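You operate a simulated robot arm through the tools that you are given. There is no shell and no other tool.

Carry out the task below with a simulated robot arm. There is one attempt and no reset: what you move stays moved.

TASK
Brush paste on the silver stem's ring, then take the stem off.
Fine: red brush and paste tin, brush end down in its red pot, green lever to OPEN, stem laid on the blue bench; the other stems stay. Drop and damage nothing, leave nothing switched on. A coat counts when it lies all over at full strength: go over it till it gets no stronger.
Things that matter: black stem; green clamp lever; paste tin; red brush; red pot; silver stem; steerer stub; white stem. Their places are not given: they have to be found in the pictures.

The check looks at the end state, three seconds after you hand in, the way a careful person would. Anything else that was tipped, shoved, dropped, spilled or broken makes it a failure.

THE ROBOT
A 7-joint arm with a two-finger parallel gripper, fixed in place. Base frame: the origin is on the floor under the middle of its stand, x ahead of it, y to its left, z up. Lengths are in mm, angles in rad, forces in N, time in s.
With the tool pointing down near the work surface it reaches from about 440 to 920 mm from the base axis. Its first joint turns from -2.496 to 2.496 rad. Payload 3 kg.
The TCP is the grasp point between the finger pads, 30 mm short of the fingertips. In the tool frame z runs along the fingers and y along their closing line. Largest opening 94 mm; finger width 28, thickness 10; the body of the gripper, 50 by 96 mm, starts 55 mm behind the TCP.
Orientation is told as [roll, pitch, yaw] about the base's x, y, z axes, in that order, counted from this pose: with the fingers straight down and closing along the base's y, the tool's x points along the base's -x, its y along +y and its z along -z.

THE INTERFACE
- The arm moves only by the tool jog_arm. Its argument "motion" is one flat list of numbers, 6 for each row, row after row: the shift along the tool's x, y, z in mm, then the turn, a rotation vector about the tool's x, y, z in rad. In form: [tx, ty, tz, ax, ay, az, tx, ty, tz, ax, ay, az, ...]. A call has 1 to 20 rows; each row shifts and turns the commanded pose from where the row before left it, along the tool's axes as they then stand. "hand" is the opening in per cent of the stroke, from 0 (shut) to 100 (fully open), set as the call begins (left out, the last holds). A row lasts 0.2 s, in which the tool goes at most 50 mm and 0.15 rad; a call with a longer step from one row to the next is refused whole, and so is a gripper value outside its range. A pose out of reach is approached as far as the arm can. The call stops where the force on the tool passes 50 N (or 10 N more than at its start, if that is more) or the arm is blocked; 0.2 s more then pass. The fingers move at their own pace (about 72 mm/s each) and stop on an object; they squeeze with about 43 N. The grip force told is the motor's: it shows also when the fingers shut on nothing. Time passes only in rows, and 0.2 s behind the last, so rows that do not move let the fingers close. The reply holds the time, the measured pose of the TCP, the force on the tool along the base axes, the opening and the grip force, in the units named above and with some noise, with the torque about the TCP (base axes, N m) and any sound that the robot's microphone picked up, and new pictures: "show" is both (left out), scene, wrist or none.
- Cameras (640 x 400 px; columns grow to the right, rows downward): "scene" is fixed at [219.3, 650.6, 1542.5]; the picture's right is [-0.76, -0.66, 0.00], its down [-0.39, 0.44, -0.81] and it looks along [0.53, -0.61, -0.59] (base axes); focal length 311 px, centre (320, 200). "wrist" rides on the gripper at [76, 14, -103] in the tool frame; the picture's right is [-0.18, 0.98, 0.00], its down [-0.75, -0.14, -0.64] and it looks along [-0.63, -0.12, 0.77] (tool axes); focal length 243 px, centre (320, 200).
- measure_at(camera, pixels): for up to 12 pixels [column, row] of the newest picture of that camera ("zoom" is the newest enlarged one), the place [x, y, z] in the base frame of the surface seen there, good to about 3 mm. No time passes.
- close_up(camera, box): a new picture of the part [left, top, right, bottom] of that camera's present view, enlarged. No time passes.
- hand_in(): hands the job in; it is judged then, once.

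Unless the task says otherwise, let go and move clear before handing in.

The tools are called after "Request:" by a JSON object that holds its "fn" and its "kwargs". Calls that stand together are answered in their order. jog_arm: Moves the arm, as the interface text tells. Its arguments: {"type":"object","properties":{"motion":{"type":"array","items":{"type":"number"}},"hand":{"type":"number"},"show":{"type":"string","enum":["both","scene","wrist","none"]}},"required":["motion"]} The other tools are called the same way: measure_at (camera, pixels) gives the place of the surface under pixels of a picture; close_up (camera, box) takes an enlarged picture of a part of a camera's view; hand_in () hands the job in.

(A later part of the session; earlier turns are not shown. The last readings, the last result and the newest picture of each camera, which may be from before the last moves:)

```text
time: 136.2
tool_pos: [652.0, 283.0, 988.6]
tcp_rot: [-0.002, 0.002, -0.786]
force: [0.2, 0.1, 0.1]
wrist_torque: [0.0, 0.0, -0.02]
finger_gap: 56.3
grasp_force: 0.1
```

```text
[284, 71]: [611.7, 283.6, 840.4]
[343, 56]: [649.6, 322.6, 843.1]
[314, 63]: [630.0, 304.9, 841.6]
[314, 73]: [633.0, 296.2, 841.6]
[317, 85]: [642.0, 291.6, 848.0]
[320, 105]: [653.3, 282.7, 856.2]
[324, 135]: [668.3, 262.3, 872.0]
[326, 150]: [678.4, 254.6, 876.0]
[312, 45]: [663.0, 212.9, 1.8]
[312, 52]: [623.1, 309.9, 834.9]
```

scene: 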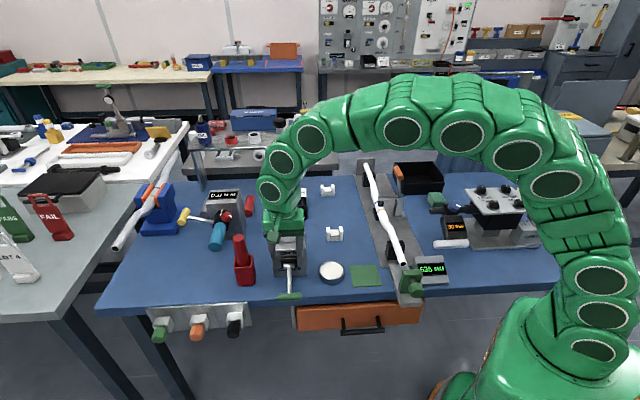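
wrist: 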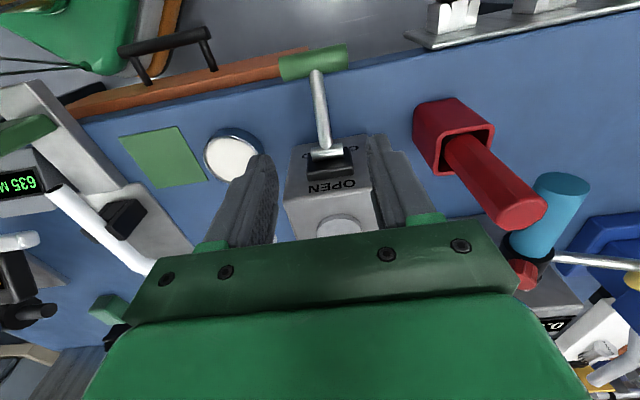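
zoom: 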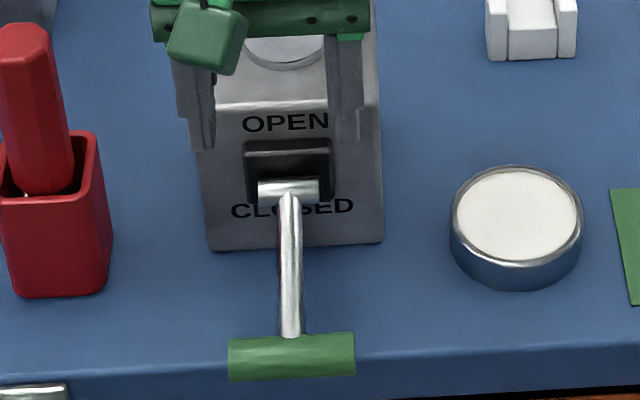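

The lever did move ≈5° (handle top z 835.6→841.6) and stays put, so it's friction-held. I'll open fully and grip the green bar by its two ends (closing along u), which pivots naturally with the lever.

Request:
{"fn": "jog_arm", "kwargs": {"motion": [28, -0.9, 0, 0, 0, 0, 0, 0, 40, 0, 0, 0, 0, 0, 40, 0, 0, 0, 0, 0, 30, 0, 0, 0, 0, 0, 0, 0, 0, 0], "hand": 100}}

Request:
{"fn": "close_up", "kwargs": {"camera": "wrist", "box": [180, 60, 460, 240]}}

Request:
{"fn": "close_up", "kwargs": {"camera": "scene", "box": [255, 220, 335, 310]}}

```text
time: 137.4
tool_pos: [630.1, 301.2, 878.8]
tcp_rot: [0.0, 0.002, -0.784]
force: [-0.5, -0.5, 0.3]
wrist_torque: [0.0, 0.0, -0.01]
finger_gap: 93.9
grasp_force: 0.0
```

scene: 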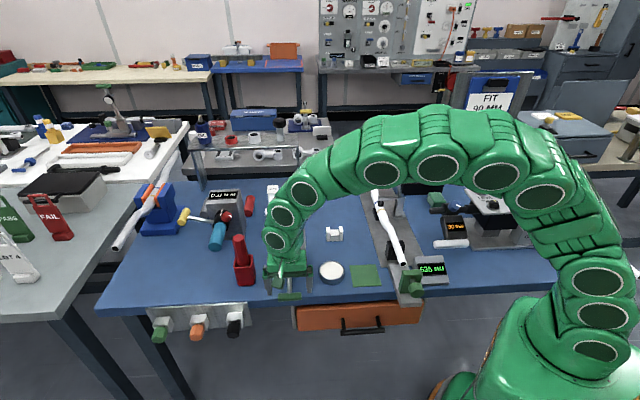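
wrist: 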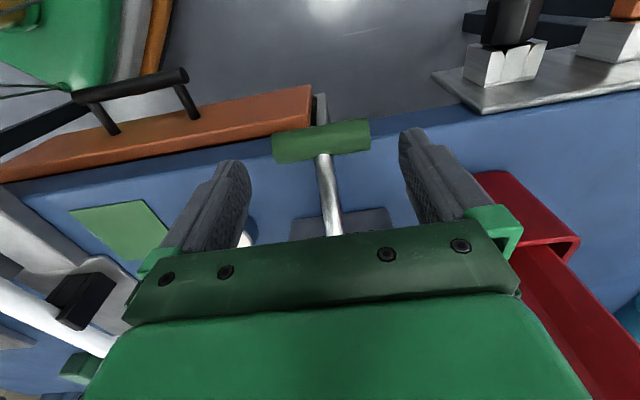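

```text
2.22 times, centred on (320, 150) of wrist
```

zoom: 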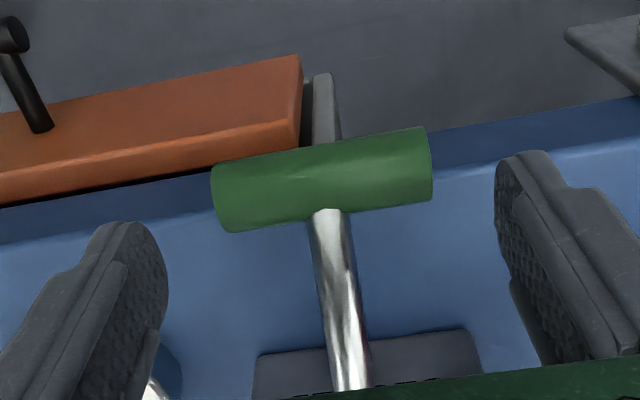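

```text
4.44 times, centred on (295, 265) of scene
```

zoom: 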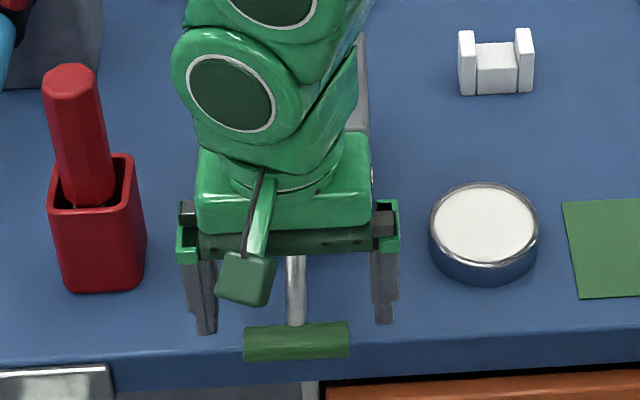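

The bar lies between the open fingers, aligned. I'll lower to z≈840 and look before closing.

Request:
{"fn": "jog_arm", "kwargs": {"motion": [0, 0, 25, 0, 0, 0, 0, 0, 13, 0, 0, 0, 0, 0, 0, 0, 0, 0]}}

Request:
{"fn": "close_up", "kwargs": {"camera": "wrist", "box": [180, 60, 460, 240]}}

Request:
{"fn": "close_up", "kwargs": {"camera": "scene", "box": [255, 220, 335, 310]}}

```text
time: 138.2
tool_pos: [630.2, 301.7, 841.1]
tcp_rot: [0.001, 0.001, -0.786]
force: [0.0, -0.9, -0.4]
wrist_torque: [-0.05, 0.01, 0.01]
finger_gap: 93.9
grasp_force: 0.0
```

scene: 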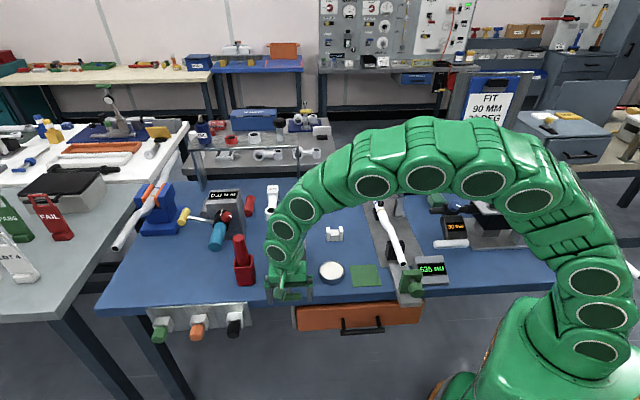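
wrist: 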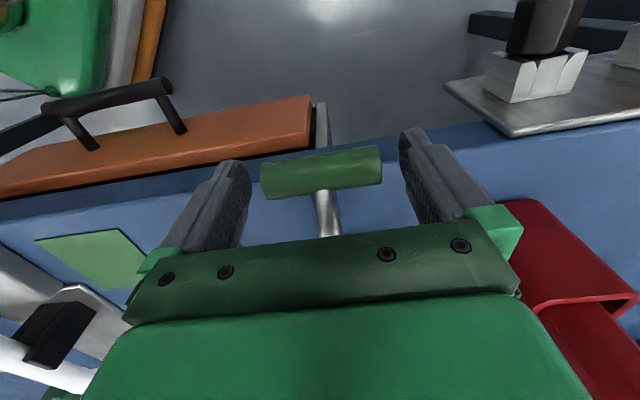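

```text
2.22 times, centred on (320, 150) of wrist
```

zoom: 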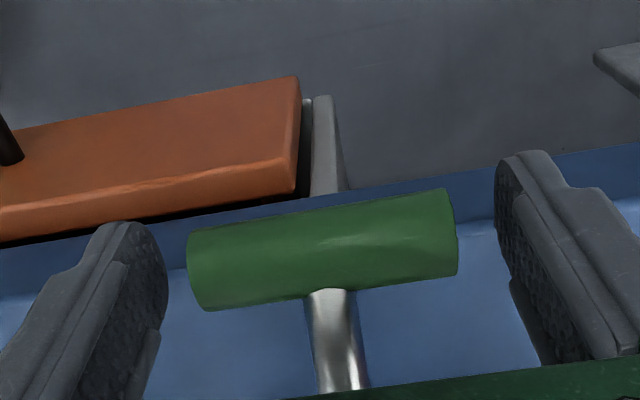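

```text
4.44 times, centred on (295, 265) of scene
```

zoom: 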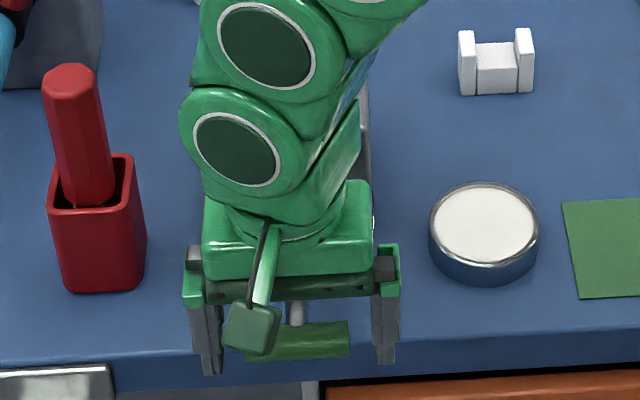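

The bar sits between the pads. I'll close on its ends.

Request:
{"fn": "jog_arm", "kwargs": {"motion": [0, 0, 0, 0, 0, 0, 0, 0, 0, 0, 0, 0, 0, 0, 0, 0, 0, 0], "hand": 0, "show": "wrist"}}

```text
time: 139.0
tool_pos: [631.6, 301.3, 841.1]
tcp_rot: [0.002, 0.001, -0.786]
force: [11.5, 11.9, -4.1]
wrist_torque: [0.62, -0.27, 0.05]
finger_gap: 63.8
grasp_force: 45.6
```

wrist: 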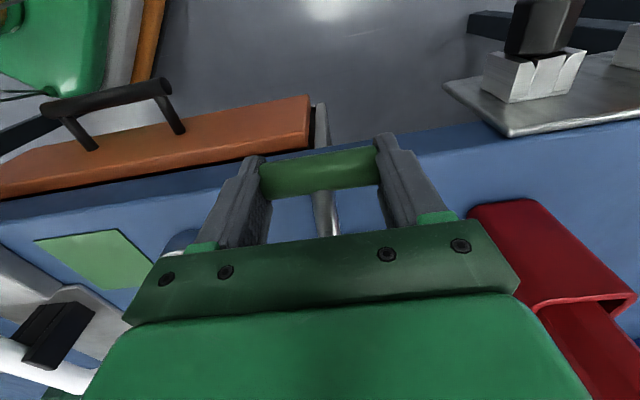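

The bar's ends are gripped (gap 64 mm, 46 N). I'll relieve the small side force and lift along the arc for the first 18°.

Request:
{"fn": "jog_arm", "kwargs": {"motion": [0, 0.6, 0, 0, 0, 0, 2.0, 0, -4, 0, 0, 0, 2.0, 0, -4, 0, 0, 0, 1.6, 0, -4.15, 0, 0, 0, 1.6, 0, -4.15, 0, 0, 0, 1.15, 0, -4.3, 0, 0, 0, 1.15, 0, -4.3, 0, 0, 0, 0, 0, 0, 0, 0, 0]}}

Request:
{"fn": "close_up", "kwargs": {"camera": "scene", "box": [255, 220, 335, 310]}}

```text
time: 140.8
tool_pos: [624.2, 308.3, 865.1]
tcp_rot: [-0.002, 0.002, -0.785]
force: [5.8, 2.0, -16.0]
wrist_torque: [0.91, 0.8, -0.04]
finger_gap: 63.5
grasp_force: 45.2
```

scene: 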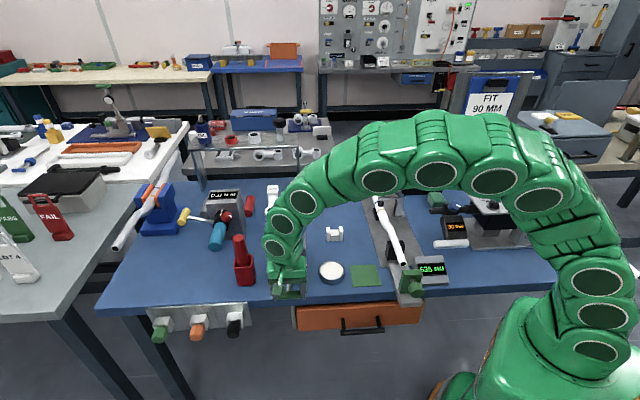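
wrist: 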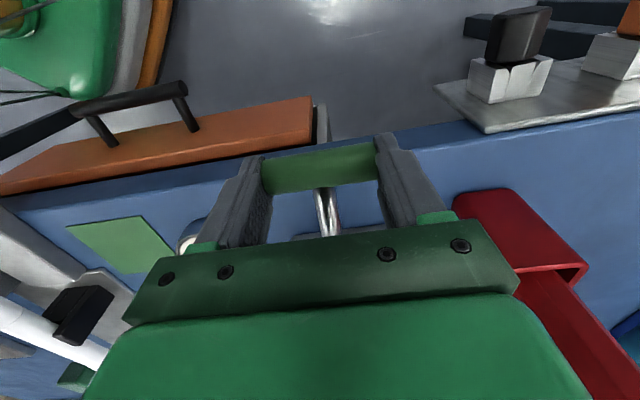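

```text
4.44 times, centred on (295, 265) of scene
```

zoom: 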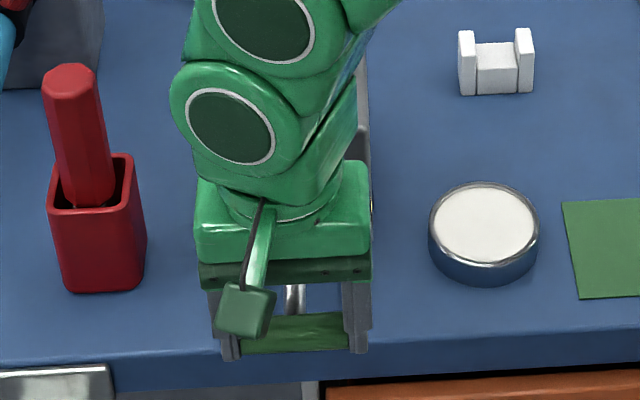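

The bar is following the gripper (16 N resistance). I'll continue along the arc to about +24°.

Request:
{"fn": "jog_arm", "kwargs": {"motion": [0.7, 0, -4.4, 0, 0, 0, 0.7, 0, -4.4, 0, 0, 0, 0.25, 0, -4.45, 0, 0, 0, 0.25, 0, -4.45, 0, 0, 0, -0.25, 0, -4.45, 0, 0, 0, -0.25, 0, -4.45, 0, 0, 0, -0.7, 0, -4.4, 0, 0, 0, -0.7, 0, -4.4, 0, 0, 0, 0, 0, 0, 0, 0, 0]}}

Request:
{"fn": "close_up", "kwargs": {"camera": "wrist", "box": [180, 60, 460, 240]}}

Request:
{"fn": "close_up", "kwargs": {"camera": "scene", "box": [255, 220, 335, 310]}}

```text
time: 142.8
tool_pos: [625.3, 308.3, 901.2]
tcp_rot: [-0.001, 0.0, -0.784]
force: [-15.0, -7.1, -10.8]
wrist_torque: [0.31, 1.2, 0.02]
finger_gap: 64.1
grasp_force: 45.0
```

scene: 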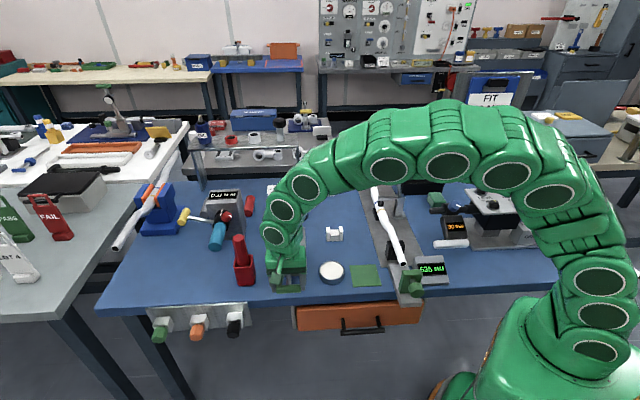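
wrist: 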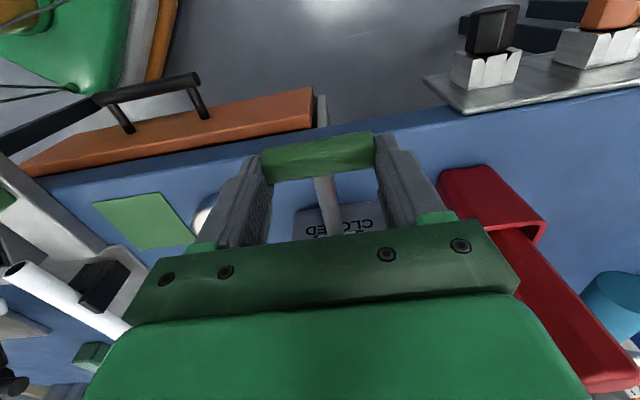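

```text
2.22 times, centred on (320, 150) of wrist
```

zoom: 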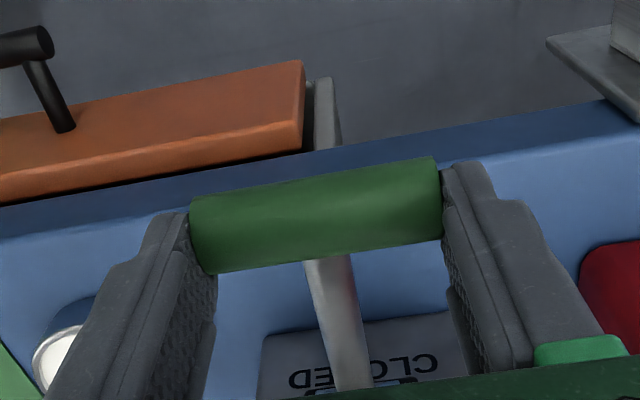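

```text
4.44 times, centred on (295, 265) of scene
```

zoom: 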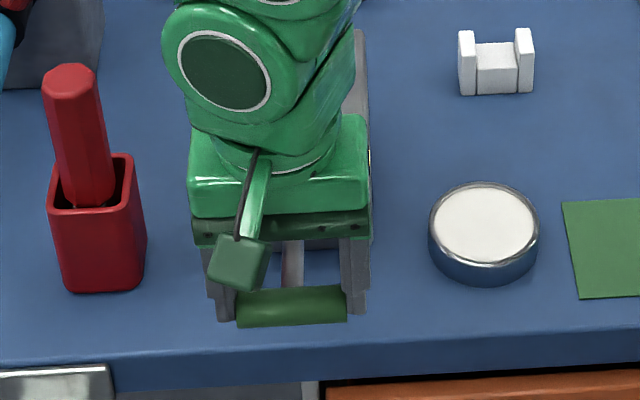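

The lever is now roughly horizontal-plus and still follows (rod and CLOSED label visible). Continue the arc upward ~24° more, watching for the end stop.

Request:
{"fn": "jog_arm", "kwargs": {"motion": [-1.15, -0.3, -4.3, 0, 0, 0, -1.15, 0, -4.3, 0, 0, 0, -1.6, 0, -4.15, 0, 0, 0, -1.6, 0, -4.15, 0, 0, 0, -2.0, 0, -3.97, 0, 0, 0, -2.0, 0, -3.97, 0, 0, 0, 0, 0, 0, 0, 0, 0]}}

Request:
{"fn": "close_up", "kwargs": {"camera": "wrist", "box": [180, 60, 460, 240]}}

Request:
{"fn": "close_up", "kwargs": {"camera": "scene", "box": [255, 200, 335, 300]}}

```text
time: 144.4
tool_pos: [632.4, 301.0, 927.0]
tcp_rot: [0.0, 0.0, -0.785]
force: [-15.7, 5.4, -9.6]
wrist_torque: [1.02, 1.03, 0.05]
finger_gap: 64.0
grasp_force: 44.9
```

scene: 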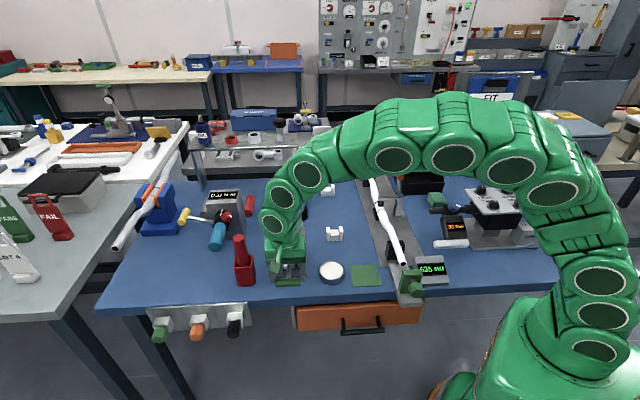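
wrist: 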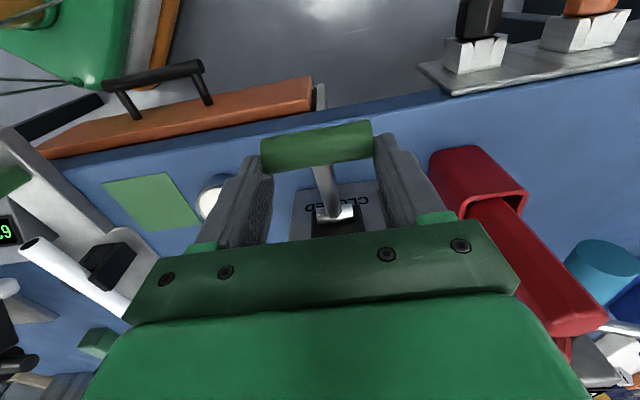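

```text
2.22 times, centred on (320, 150) of wrist
```

zoom: 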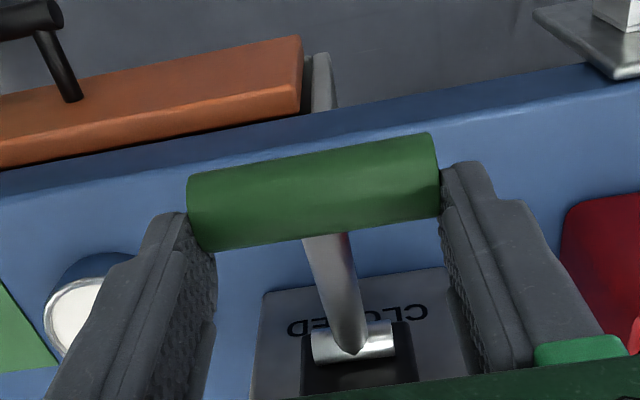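

```text
4.00 times, centred on (295, 250) of scene
```

zoom: 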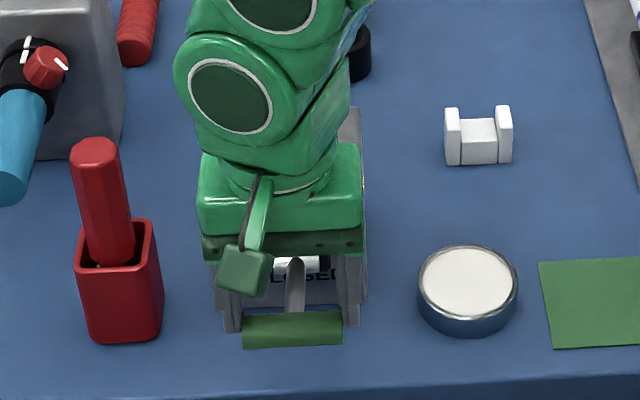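

The bar follows, though drifting toward the front of the pads. I'll measure its present angle.

Request:
{"fn": "measure_at", "kwargs": {"camera": "wrist", "pixels": [[316, 140], [316, 150], [316, 162], [322, 175], [326, 190], [330, 205], [335, 212], [345, 210], [322, 214], [316, 130]]}}

Request:
{"fn": "measure_at", "kwargs": {"camera": "scene", "pixels": [[295, 282], [295, 278], [295, 285], [295, 272], [295, 266], [300, 282], [312, 269]]}}

```text
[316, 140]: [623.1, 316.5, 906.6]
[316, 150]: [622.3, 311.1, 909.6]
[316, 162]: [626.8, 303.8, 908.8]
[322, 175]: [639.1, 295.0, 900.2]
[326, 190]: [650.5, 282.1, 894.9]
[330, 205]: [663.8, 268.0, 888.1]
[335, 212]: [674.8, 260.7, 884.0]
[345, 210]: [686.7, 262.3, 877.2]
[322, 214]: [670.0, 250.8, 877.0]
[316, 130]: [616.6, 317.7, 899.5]
```

```text
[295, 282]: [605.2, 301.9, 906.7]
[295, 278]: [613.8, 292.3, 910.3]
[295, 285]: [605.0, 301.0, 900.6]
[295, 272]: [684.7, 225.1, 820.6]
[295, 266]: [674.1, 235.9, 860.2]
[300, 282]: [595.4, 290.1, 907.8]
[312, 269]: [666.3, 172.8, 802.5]
```

The lever stands at ≈+18° but the bar has slid down to the fingertips (bar z≈899, TCP 927). I'll open, lower 20 mm and shift 12 mm forward, then re-grip.

Request:
{"fn": "jog_arm", "kwargs": {"motion": [0, 0, 0, 0, 0, 0, 0, 0, 0, 0, 0, 0, 6, 0, 10, 0, 0, 0, 6, 0, 10, 0, 0, 0, 0, 0, 0, 0, 0, 0], "hand": 95}}

Request:
{"fn": "close_up", "kwargs": {"camera": "wrist", "box": [180, 60, 460, 240]}}

Request:
{"fn": "measure_at", "kwargs": {"camera": "wrist", "pixels": [[316, 150], [316, 160], [316, 170], [316, 180], [322, 190], [326, 205], [330, 220], [285, 160], [355, 150]]}}

```text
time: 145.6
tool_pos: [624.8, 310.7, 906.1]
tcp_rot: [-0.001, -0.001, -0.786]
force: [0.0, 0.1, 0.3]
wrist_torque: [0.03, 0.0, 0.0]
finger_gap: 89.2
grasp_force: 0.1
```

scene: 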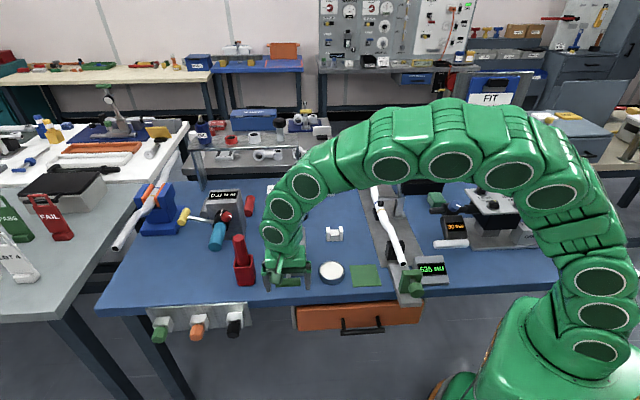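
wrist: 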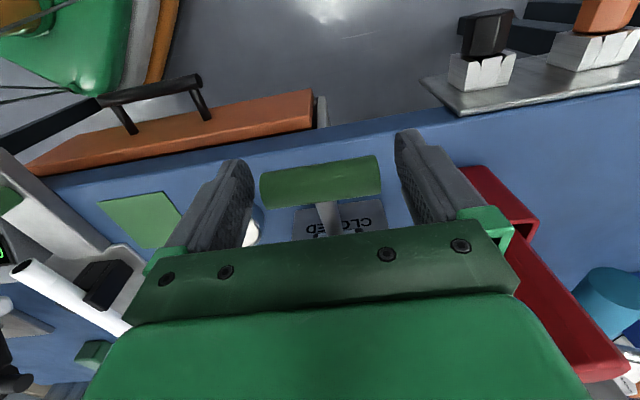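

```text
2.22 times, centred on (320, 150) of wrist
```

zoom: 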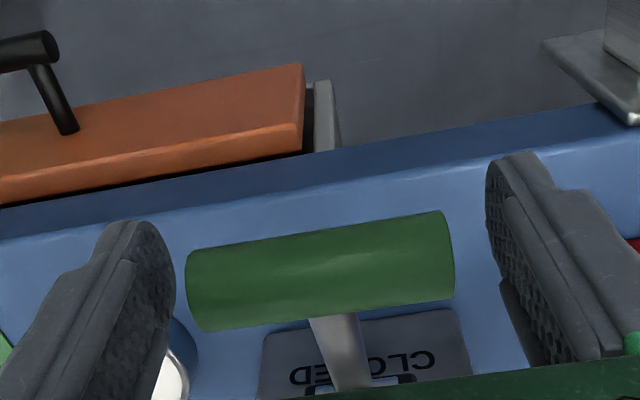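

```text
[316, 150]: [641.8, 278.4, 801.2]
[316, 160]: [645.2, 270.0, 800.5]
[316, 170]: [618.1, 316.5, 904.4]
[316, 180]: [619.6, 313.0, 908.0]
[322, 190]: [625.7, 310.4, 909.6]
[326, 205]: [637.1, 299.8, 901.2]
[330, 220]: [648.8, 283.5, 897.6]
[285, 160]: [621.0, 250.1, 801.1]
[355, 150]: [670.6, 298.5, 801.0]
```

The lever stays put at ≈+18° and the bar is centred between the pads again. I'll re-grip and continue the arc.

Request:
{"fn": "jog_arm", "kwargs": {"motion": [0, 0, 0, 0, 0, 0, 0, 0, 0, 0, 0, 0, 0, 0, 0, 0, 0, 0], "hand": 0, "show": "none"}}

Request:
{"fn": "jog_arm", "kwargs": {"motion": [-1.6, 0, -4.15, 0, 0, 0, -1.6, 0, -4.15, 0, 0, 0, -2.0, 0, -3.97, 0, 0, 0, -2.0, 0, -3.97, 0, 0, 0, -2.4, 0, -3.73, 0, 0, 0, -2.4, 0, -3.73, 0, 0, 0, 0, 0, 0, 0, 0, 0]}}

Request:
{"fn": "measure_at", "kwargs": {"camera": "wrist", "pixels": [[316, 140], [316, 150], [316, 160], [316, 170], [324, 182], [328, 190], [332, 200], [337, 208]]}}

Request:
{"fn": "close_up", "kwargs": {"camera": "wrist", "box": [180, 60, 460, 240]}}

```text
time: 146.4
tool_pos: [622.6, 309.2, 906.3]
tcp_rot: [0.001, 0.004, -0.784]
force: [-7.5, -4.7, 1.5]
wrist_torque: [-0.13, 0.03, -0.08]
finger_gap: 68.0
grasp_force: 45.3
```

```text
time: 148.0
tool_pos: [630.5, 302.5, 930.3]
tcp_rot: [0.001, 0.003, -0.785]
force: [-12.7, 14.6, -5.5]
wrist_torque: [1.01, 1.06, -0.08]
finger_gap: 63.5
grasp_force: 44.8
```

scene: 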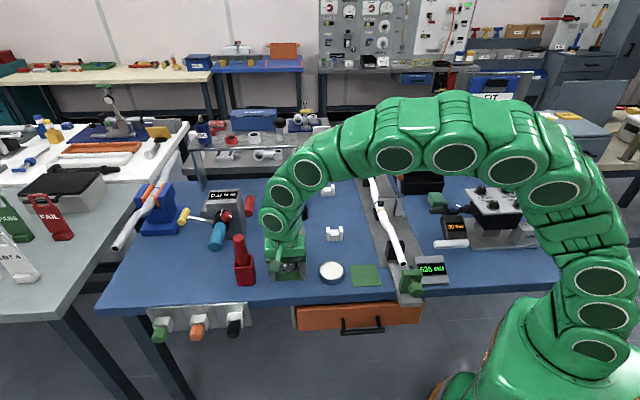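
wrist: 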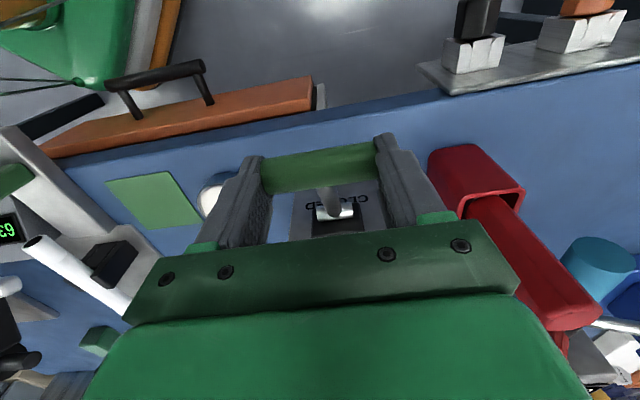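

```text
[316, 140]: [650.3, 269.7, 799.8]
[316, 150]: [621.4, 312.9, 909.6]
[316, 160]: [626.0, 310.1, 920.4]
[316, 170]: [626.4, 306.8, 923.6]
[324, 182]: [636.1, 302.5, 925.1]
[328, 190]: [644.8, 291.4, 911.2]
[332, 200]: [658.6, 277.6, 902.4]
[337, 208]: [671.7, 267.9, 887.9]
```

```text
2.22 times, centred on (320, 150) of wrist
```

zoom: 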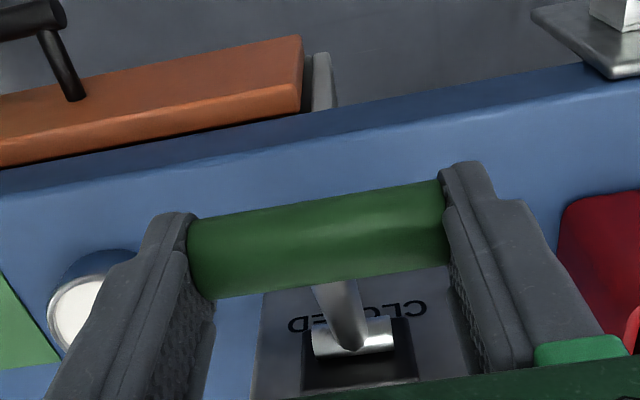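

The lever's at ≈+33° now. Continue two more 6° steps, watching for an end stop.

Request:
{"fn": "jog_arm", "kwargs": {"motion": [-2.6, 0, -3.6, 0, 0, 0, -2.6, 0, -3.6, 0, 0, 0, -3.0, 0, -3.3, 0, 0, 0, -3.0, 0, -3.3, 0, 0, 0, 0, 0, 0, 0, 0, 0]}}

Request:
{"fn": "measure_at", "kwargs": {"camera": "wrist", "pixels": [[316, 140], [316, 150], [316, 160], [316, 170], [324, 182], [328, 190], [332, 200], [337, 208]]}}

Request:
{"fn": "close_up", "kwargs": {"camera": "wrist", "box": [180, 60, 460, 240]}}

```text
time: 149.2
tool_pos: [640.0, 294.3, 943.8]
tcp_rot: [-0.002, 0.002, -0.786]
force: [-9.1, 20.0, -25.6]
wrist_torque: [0.21, 0.18, 0.0]
finger_gap: 63.7
grasp_force: 44.6
```

scene: 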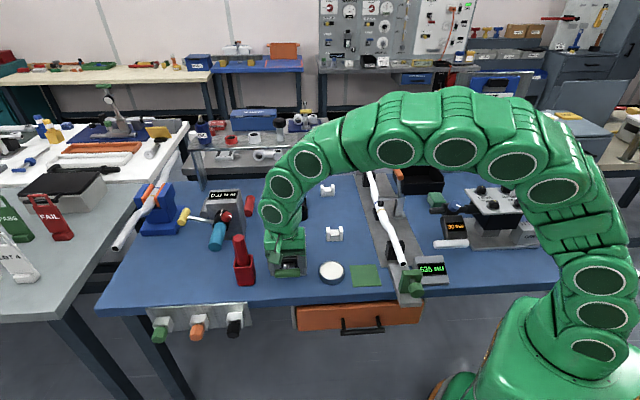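
wrist: 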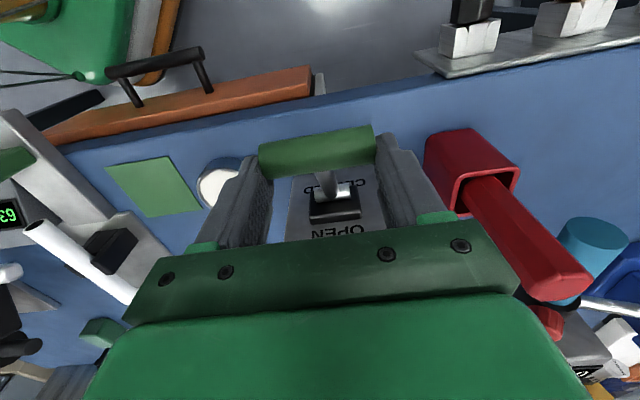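

```text
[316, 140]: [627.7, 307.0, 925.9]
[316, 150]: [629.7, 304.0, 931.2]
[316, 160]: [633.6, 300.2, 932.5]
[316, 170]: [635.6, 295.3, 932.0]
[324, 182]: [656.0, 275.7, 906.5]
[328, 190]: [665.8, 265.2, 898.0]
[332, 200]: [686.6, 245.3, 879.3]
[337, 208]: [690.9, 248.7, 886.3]
```

```text
2.22 times, centred on (320, 150) of wrist
```

zoom: 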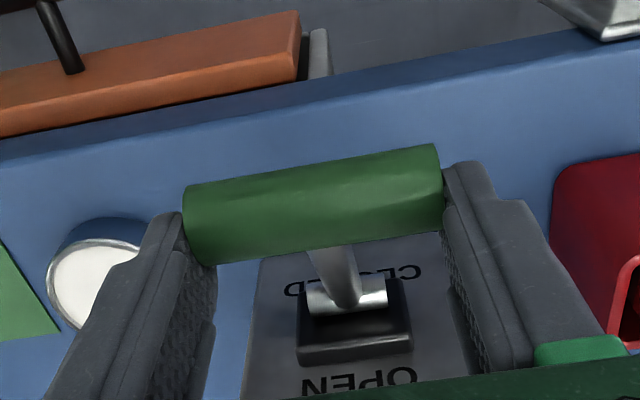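

Force rose to 33 N and the lever reads ≈+37°, about symmetric with its start (−35°), so it's probably at the OPEN stop. One small further nudge to confirm.

Request:
{"fn": "jog_arm", "kwargs": {"motion": [-2.0, 0, -2.6, 0, 0, 0, 0, 0, 0, 0, 0, 0]}}

Request:
{"fn": "measure_at", "kwargs": {"camera": "wrist", "pixels": [[316, 140], [316, 150], [316, 160], [316, 170], [324, 182], [328, 190]]}}

```text
time: 149.8
tool_pos: [640.1, 292.9, 946.9]
tcp_rot: [-0.002, 0.003, -0.787]
force: [-10.4, 17.3, -25.0]
wrist_torque: [0.18, 0.13, -0.04]
finger_gap: 63.5
grasp_force: 45.0
```

scene: 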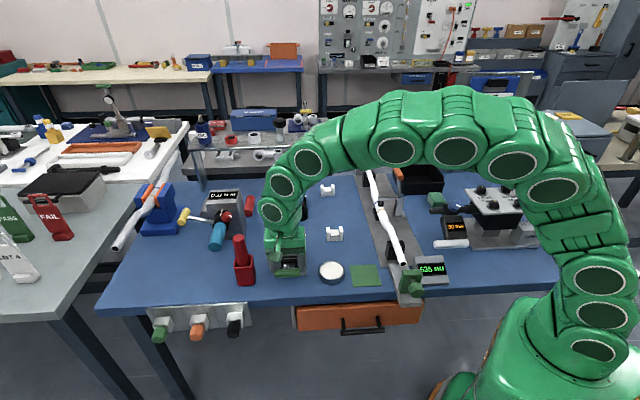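
wrist: 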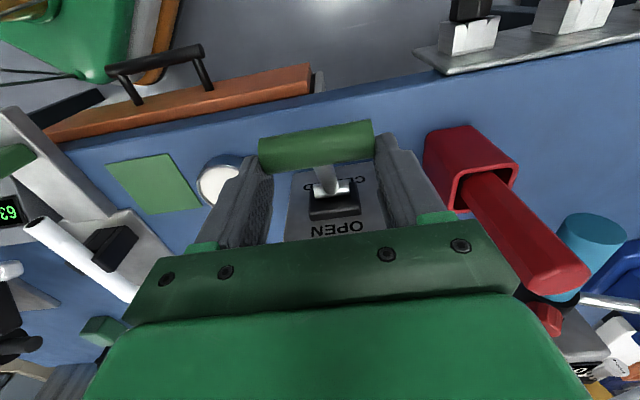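

```text
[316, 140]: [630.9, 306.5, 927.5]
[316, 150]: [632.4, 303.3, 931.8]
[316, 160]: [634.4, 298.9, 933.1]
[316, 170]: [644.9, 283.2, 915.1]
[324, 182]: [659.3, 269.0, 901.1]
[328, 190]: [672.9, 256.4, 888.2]
```

The bar stayed at z≈932–933 while the pads slipped, so the lever is at its upper stop (OPEN). I'll open the fingers, then rise straight up.

Request:
{"fn": "jog_arm", "kwargs": {"motion": [0, 0, 0, 0, 0, 0, 0, 0, 0, 0, 0, 0, 0, 0, -30, 0, 0, 0, 0, 0, -40, 0, 0, 0, 0, 0, -40, 0, 0, 0, 0, 0, 0, 0, 0, 0], "hand": 100}}

Request:
{"fn": "close_up", "kwargs": {"camera": "scene", "box": [255, 190, 335, 300]}}

Request:
{"fn": "close_up", "kwargs": {"camera": "wrist", "box": [200, 60, 460, 240]}}

```text
time: 151.2
tool_pos: [640.1, 292.1, 1057.4]
tcp_rot: [-0.001, 0.002, -0.785]
force: [0.0, -0.1, 0.4]
wrist_torque: [-0.02, 0.03, 0.02]
finger_gap: 94.1
grasp_force: 0.1
```

scene: 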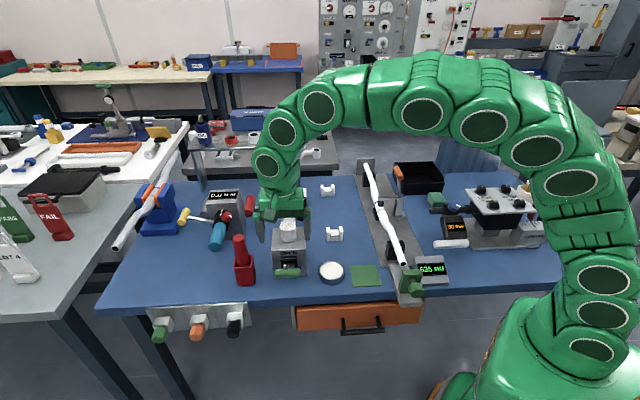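
wrist: 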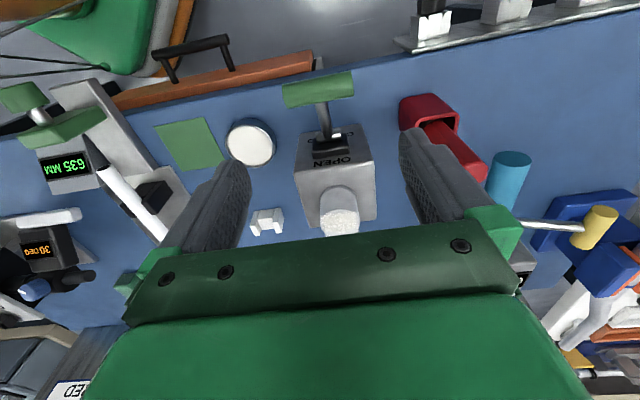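

```text
3.64 times, centred on (295, 245) of scene
```

zoom: 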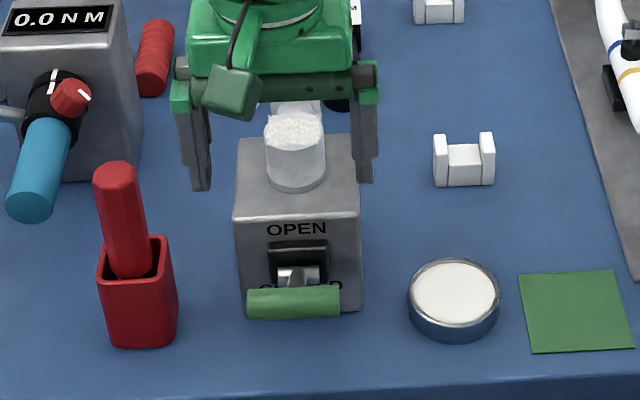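

```text
2.22 times, centred on (330, 150) of wrist
```

zoom: 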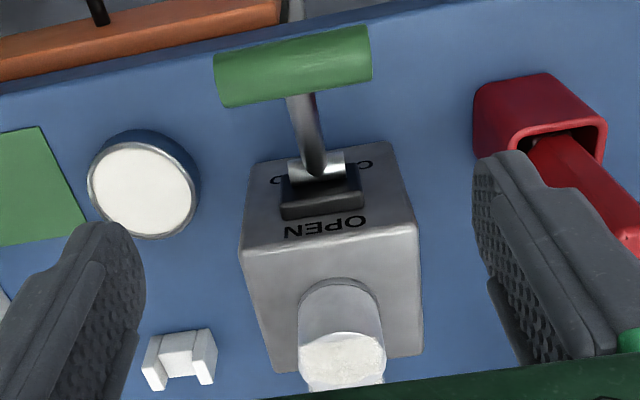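

The lever now points up-and-out with OPEN uncovered. To be sure it's fully at the stop, I'll push the bar from the front toward the box with closed fingers (this turns it upward) and see if it moves.

Request:
{"fn": "jog_arm", "kwargs": {"motion": [23, 1, 0, 0, 0, 0, 23, 0, 0, 0, 0, 0, 0, 0, 40, 0, 0, 0, 0, 0, 40, 0, 0, 0, 0, 0, 40, 0, 0, 0, 0, 0, 7, 0, 0, 0, 0, 0, 0, 0, 0, 0], "hand": 0}}

Request:
{"fn": "close_up", "kwargs": {"camera": "scene", "box": [255, 200, 335, 310]}}

Request:
{"fn": "close_up", "kwargs": {"camera": "wrist", "box": [200, 80, 460, 260]}}

```text
time: 152.8
tool_pos: [610.0, 326.9, 930.2]
tcp_rot: [0.0, 0.003, -0.784]
force: [0.1, 0.2, 0.0]
wrist_torque: [-0.01, 0.04, -0.01]
finger_gap: 0.3
grasp_force: 33.2
```

scene: 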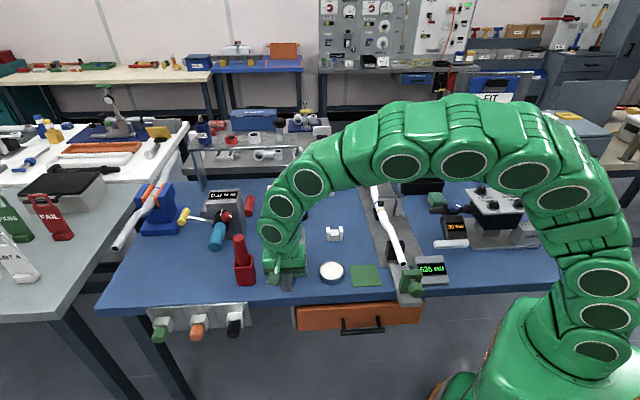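
wrist: 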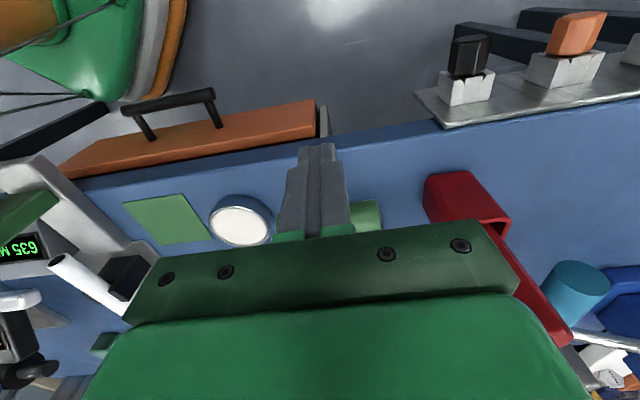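

```text
3.64 times, centred on (295, 255) of scene
```

zoom: 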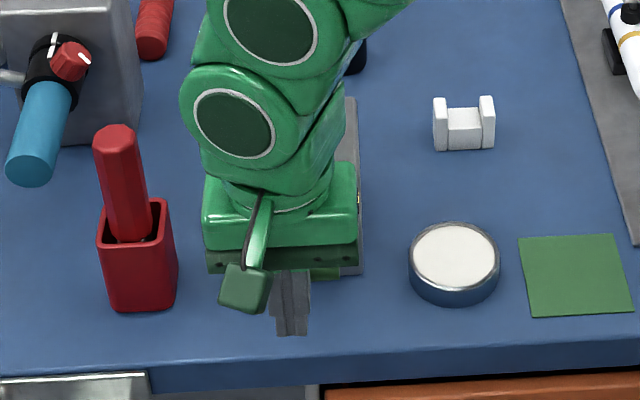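

```text
2.22 times, centred on (330, 170) of wrist
```

zoom: 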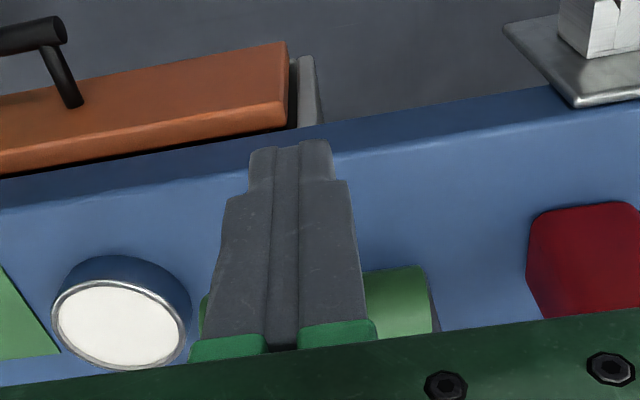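

Closed fingers stand ~11 mm in front of the bar. I'll push toward the box in small steps.

Request:
{"fn": "jog_arm", "kwargs": {"motion": [-8, 0, 0, 0, 0, 0, -2, 0, 0, 0, 0, 0, -2, 0, 0, 0, 0, 0, 0, 0, 0, 0, 0, 0], "show": "none"}}

```text
time: 153.8
tool_pos: [616.7, 319.5, 930.5]
tcp_rot: [0.0, 0.001, -0.785]
force: [-22.2, 14.2, 5.6]
wrist_torque: [-0.07, 0.27, -0.13]
finger_gap: 0.2
grasp_force: 33.0
```

Contact gives 26 N at v≈−210. Push slightly more to see whether the bar yields or stays.

Request:
{"fn": "jog_arm", "kwargs": {"motion": [-1, 0, 0, 0, 0, 0, 0, 0, 0, 0, 0, 0], "show": "none"}}

```text
time: 154.4
tool_pos: [615.4, 318.2, 929.2]
tcp_rot: [-0.002, 0.005, -0.784]
force: [-7.0, 5.2, 1.3]
wrist_torque: [-0.03, 0.11, -0.04]
finger_gap: 0.2
grasp_force: 32.9
stopped in row 2: the force on the tool passed its limit at 51 N (the readings are from after the stop); the commanded pose is now the measured one
```

At 51 N the bar didn't budge, so the lever is at its OPEN stop. I'll back off, rise, and survey for gripping the stem and a free spot on the bench.

Request:
{"fn": "jog_arm", "kwargs": {"motion": [15, 0, 0, 0, 0, 0, 0, 0, -40, 0, 0, 0, 0, 0, -40, 0, 0, 0, 0, 0, -40, 0, 0, 0, 0, -45, 0, 0, 0, 0, 0, -45, 0, 0, 0, 0, 0, 0, 0, 0, 0, 0], "hand": 80}}

Request:
{"fn": "close_up", "kwargs": {"camera": "scene", "box": [230, 175, 350, 250]}}

Request:
{"fn": "close_up", "kwargs": {"camera": "scene", "box": [265, 200, 325, 300]}}

```text
time: 156.0
tool_pos: [543.9, 266.4, 1048.6]
tcp_rot: [0.001, 0.002, -0.785]
force: [0.1, -0.7, 0.5]
wrist_torque: [0.03, 0.01, 0.01]
finger_gap: 75.1
grasp_force: 0.2
```

scene: 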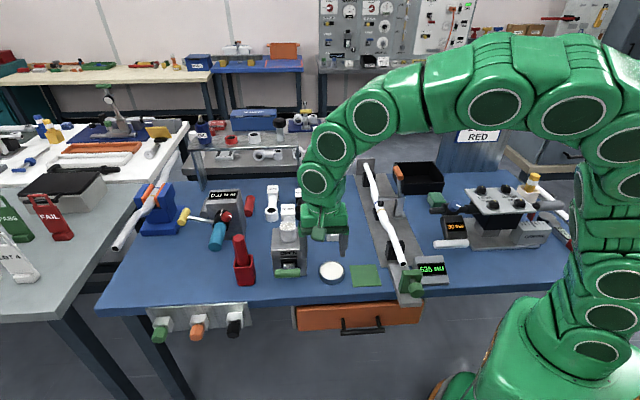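
wrist: 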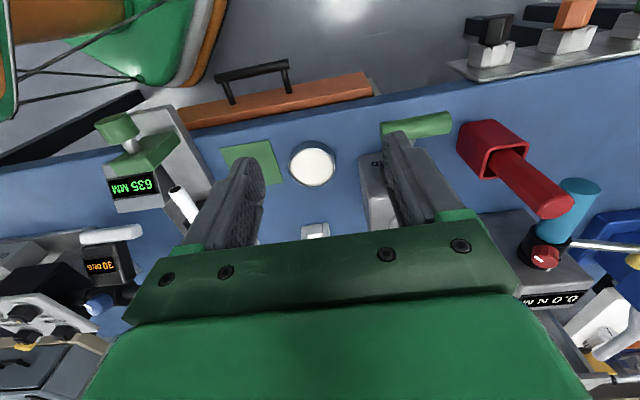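

```text
5.33 times, centred on (290, 212) of scene
```

zoom: 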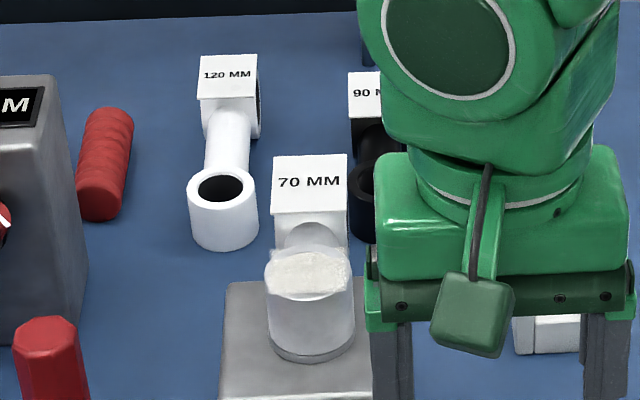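

```text
4.00 times, centred on (295, 250) of scene
```

zoom: 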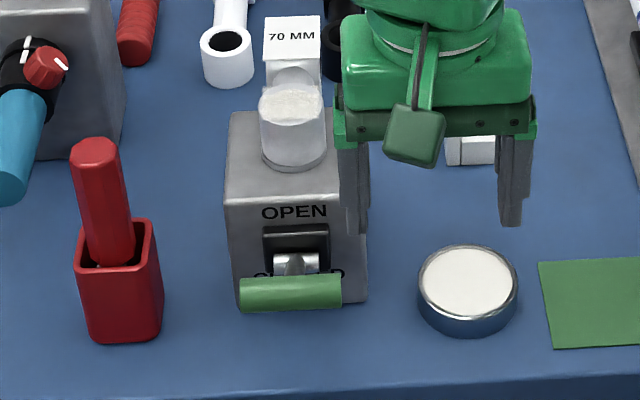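

Let me study the white stem (same shape) for heights, and the neighbourhood for a free spot.

Request:
{"fn": "close_up", "kwargs": {"camera": "scene", "box": [250, 180, 310, 230]}}

Request:
{"fn": "measure_at", "kwargs": {"camera": "zoom", "pixels": [[185, 70], [270, 65], [195, 120], [275, 118], [155, 200], [240, 195], [198, 175], [198, 205], [200, 260], [210, 155], [290, 130], [220, 60]]}}

Request:
{"fn": "measure_at", "kwargs": {"camera": "scene", "pixels": [[320, 192], [334, 192], [328, 184], [345, 210], [355, 230], [350, 250], [318, 225], [308, 255], [255, 215], [265, 240], [270, 220], [260, 265]]}}

```text
8.00 times, centred on (280, 205) of scene
```

zoom: 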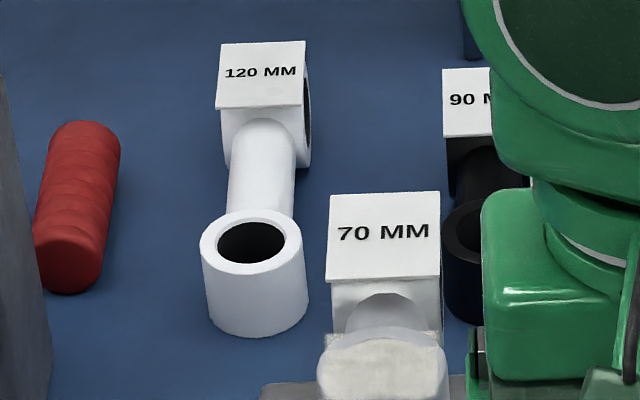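

```text
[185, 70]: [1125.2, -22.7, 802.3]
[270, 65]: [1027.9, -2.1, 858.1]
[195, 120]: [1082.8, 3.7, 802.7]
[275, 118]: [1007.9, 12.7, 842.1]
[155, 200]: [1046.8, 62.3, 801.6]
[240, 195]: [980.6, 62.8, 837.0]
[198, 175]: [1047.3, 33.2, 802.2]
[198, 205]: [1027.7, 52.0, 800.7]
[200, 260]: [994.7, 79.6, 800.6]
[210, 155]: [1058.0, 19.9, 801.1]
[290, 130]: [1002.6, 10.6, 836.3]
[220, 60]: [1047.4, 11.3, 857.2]
```

```text
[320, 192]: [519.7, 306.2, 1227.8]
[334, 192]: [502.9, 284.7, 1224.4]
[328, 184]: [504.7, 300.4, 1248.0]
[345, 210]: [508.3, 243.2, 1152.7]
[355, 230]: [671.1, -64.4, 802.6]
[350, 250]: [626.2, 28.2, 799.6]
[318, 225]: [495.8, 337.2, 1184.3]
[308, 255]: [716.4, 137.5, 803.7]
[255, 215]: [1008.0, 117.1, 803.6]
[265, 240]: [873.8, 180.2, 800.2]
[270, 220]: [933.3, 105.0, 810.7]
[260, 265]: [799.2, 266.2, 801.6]
```

I'll measure the V-block, black stem, and white stem positions to choose the placing spot.

Request:
{"fn": "close_up", "kwargs": {"camera": "scene", "box": [280, 175, 380, 275]}}

Request:
{"fn": "measure_at", "kwargs": {"camera": "wrist", "pixels": [[303, 230], [328, 226], [304, 238], [328, 236], [366, 170], [368, 232], [312, 185], [280, 200], [335, 200], [350, 215], [340, 232], [310, 212]]}}

Request:
{"fn": "measure_at", "kwargs": {"camera": "scene", "pixels": [[266, 210], [277, 210], [271, 206], [271, 215], [271, 220], [268, 188], [283, 188], [327, 238], [335, 240], [341, 238], [330, 229], [341, 229]]}}

```text
4.00 times, centred on (330, 225) of scene
```

zoom: 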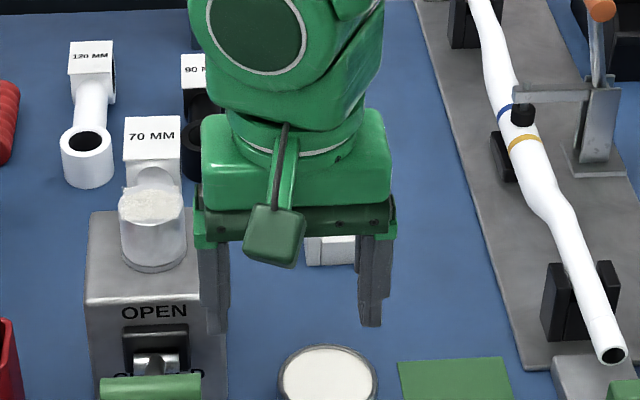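

```text
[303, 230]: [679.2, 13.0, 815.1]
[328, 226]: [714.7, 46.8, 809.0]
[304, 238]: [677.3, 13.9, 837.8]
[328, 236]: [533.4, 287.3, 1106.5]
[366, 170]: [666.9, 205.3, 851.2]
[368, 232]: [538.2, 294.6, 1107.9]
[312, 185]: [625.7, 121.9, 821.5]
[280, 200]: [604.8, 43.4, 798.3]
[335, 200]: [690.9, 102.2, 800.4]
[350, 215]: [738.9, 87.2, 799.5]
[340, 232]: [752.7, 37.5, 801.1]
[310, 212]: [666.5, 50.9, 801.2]
```

```text
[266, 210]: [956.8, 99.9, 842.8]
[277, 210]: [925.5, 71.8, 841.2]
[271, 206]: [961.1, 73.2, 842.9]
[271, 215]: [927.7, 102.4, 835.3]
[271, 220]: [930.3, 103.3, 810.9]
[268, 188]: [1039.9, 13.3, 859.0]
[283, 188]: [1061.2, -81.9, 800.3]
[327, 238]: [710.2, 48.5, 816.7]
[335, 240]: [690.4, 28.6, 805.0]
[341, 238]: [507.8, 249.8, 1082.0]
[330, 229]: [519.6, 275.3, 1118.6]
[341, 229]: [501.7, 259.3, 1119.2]
```

Free spot found: behind/left-rear of the V-block gap — ring centre about (u≈582, v≈−452), clear of box, V-block (u≤540) and black stem (v≤−575). I'll now move above the stem's clamp block for a closer look before gripping.

Request:
{"fn": "jog_arm", "kwargs": {"motion": [-45.4, 17.3, 0, 0, 0, 0, -45.4, 17.3, 0, 0, 0, 0, -45.4, 17.3, 0, 0, 0, 0, -45.4, 17.3, 0, 0, 0, 0, -45.4, 17.3, 0, 0, 0, 0, 0, 0, 0, 0, 0, 0], "hand": 80}}

Request:
{"fn": "close_up", "kwargs": {"camera": "wrist", "box": [220, 60, 440, 240]}}

Request:
{"fn": "close_up", "kwargs": {"camera": "scene", "box": [255, 180, 335, 260]}}

```text
time: 157.4
tool_pos: [765.8, 165.6, 1047.9]
tcp_rot: [-0.002, 0.004, -0.786]
force: [0.2, 0.1, -0.8]
wrist_torque: [-0.01, 0.02, -0.03]
finger_gap: 75.1
grasp_force: 0.0
```

scene: 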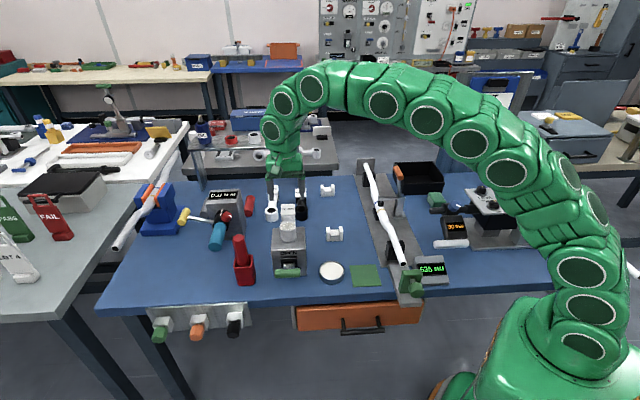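
wrist: 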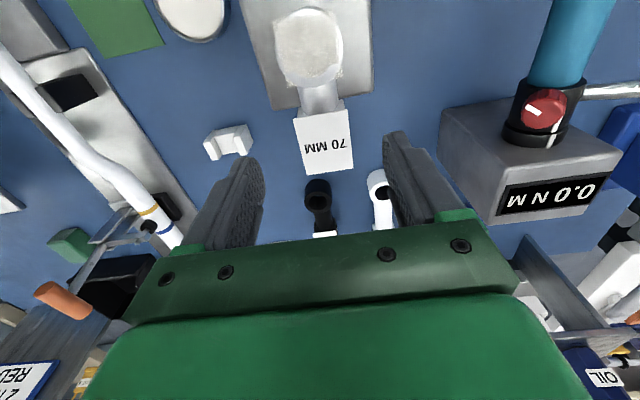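

```text
2.22 times, centred on (330, 150) of wrist
```

zoom: 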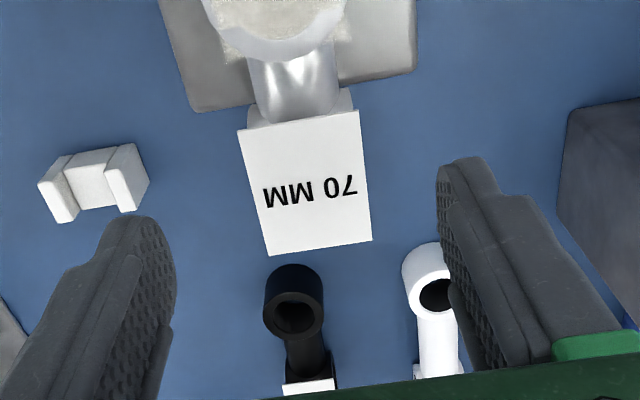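

```text
5.00 times, centred on (295, 220) of scene
```

zoom: 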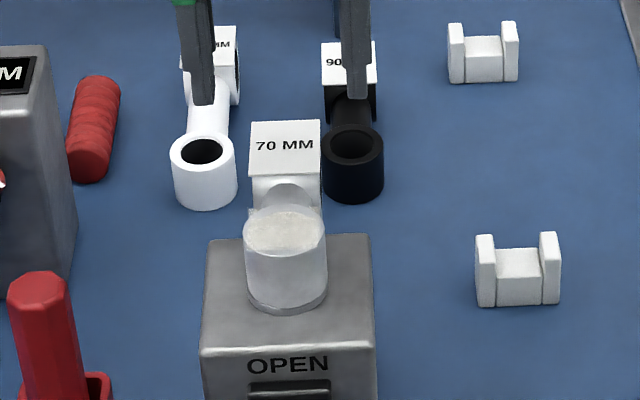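

The label plate and neck are well visible. I'll measure label corners, neck, block sides, plus neighbours (black stem ring, V-block, white ring).

Request:
{"fn": "measure_at", "kwargs": {"camera": "zoom", "pixels": [[242, 137], [357, 115], [368, 236], [271, 250], [305, 180], [300, 85], [340, 95], [348, 103], [245, 128], [255, 65], [270, 285], [322, 300]]}}

Request:
{"fn": "measure_at", "kwargs": {"camera": "zoom", "pixels": [[295, 270], [280, 10], [405, 280], [130, 205], [65, 215], [75, 185], [120, 150], [200, 105], [412, 70], [200, 250], [200, 180], [220, 330]]}}

```text
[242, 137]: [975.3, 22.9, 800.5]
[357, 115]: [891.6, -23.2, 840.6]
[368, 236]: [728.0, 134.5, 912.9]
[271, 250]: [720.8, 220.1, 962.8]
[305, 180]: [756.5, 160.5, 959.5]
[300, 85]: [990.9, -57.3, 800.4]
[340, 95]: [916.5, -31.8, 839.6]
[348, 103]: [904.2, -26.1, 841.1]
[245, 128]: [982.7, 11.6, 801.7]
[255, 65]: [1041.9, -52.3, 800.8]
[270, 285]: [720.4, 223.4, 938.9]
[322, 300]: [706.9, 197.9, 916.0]
```

```text
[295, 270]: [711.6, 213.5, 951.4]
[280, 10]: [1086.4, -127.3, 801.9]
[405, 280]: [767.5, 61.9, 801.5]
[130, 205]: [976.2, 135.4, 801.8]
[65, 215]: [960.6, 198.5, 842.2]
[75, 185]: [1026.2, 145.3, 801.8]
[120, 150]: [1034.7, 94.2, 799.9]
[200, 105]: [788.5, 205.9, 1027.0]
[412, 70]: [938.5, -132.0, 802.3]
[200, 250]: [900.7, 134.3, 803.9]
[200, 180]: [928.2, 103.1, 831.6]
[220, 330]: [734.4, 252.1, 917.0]
```

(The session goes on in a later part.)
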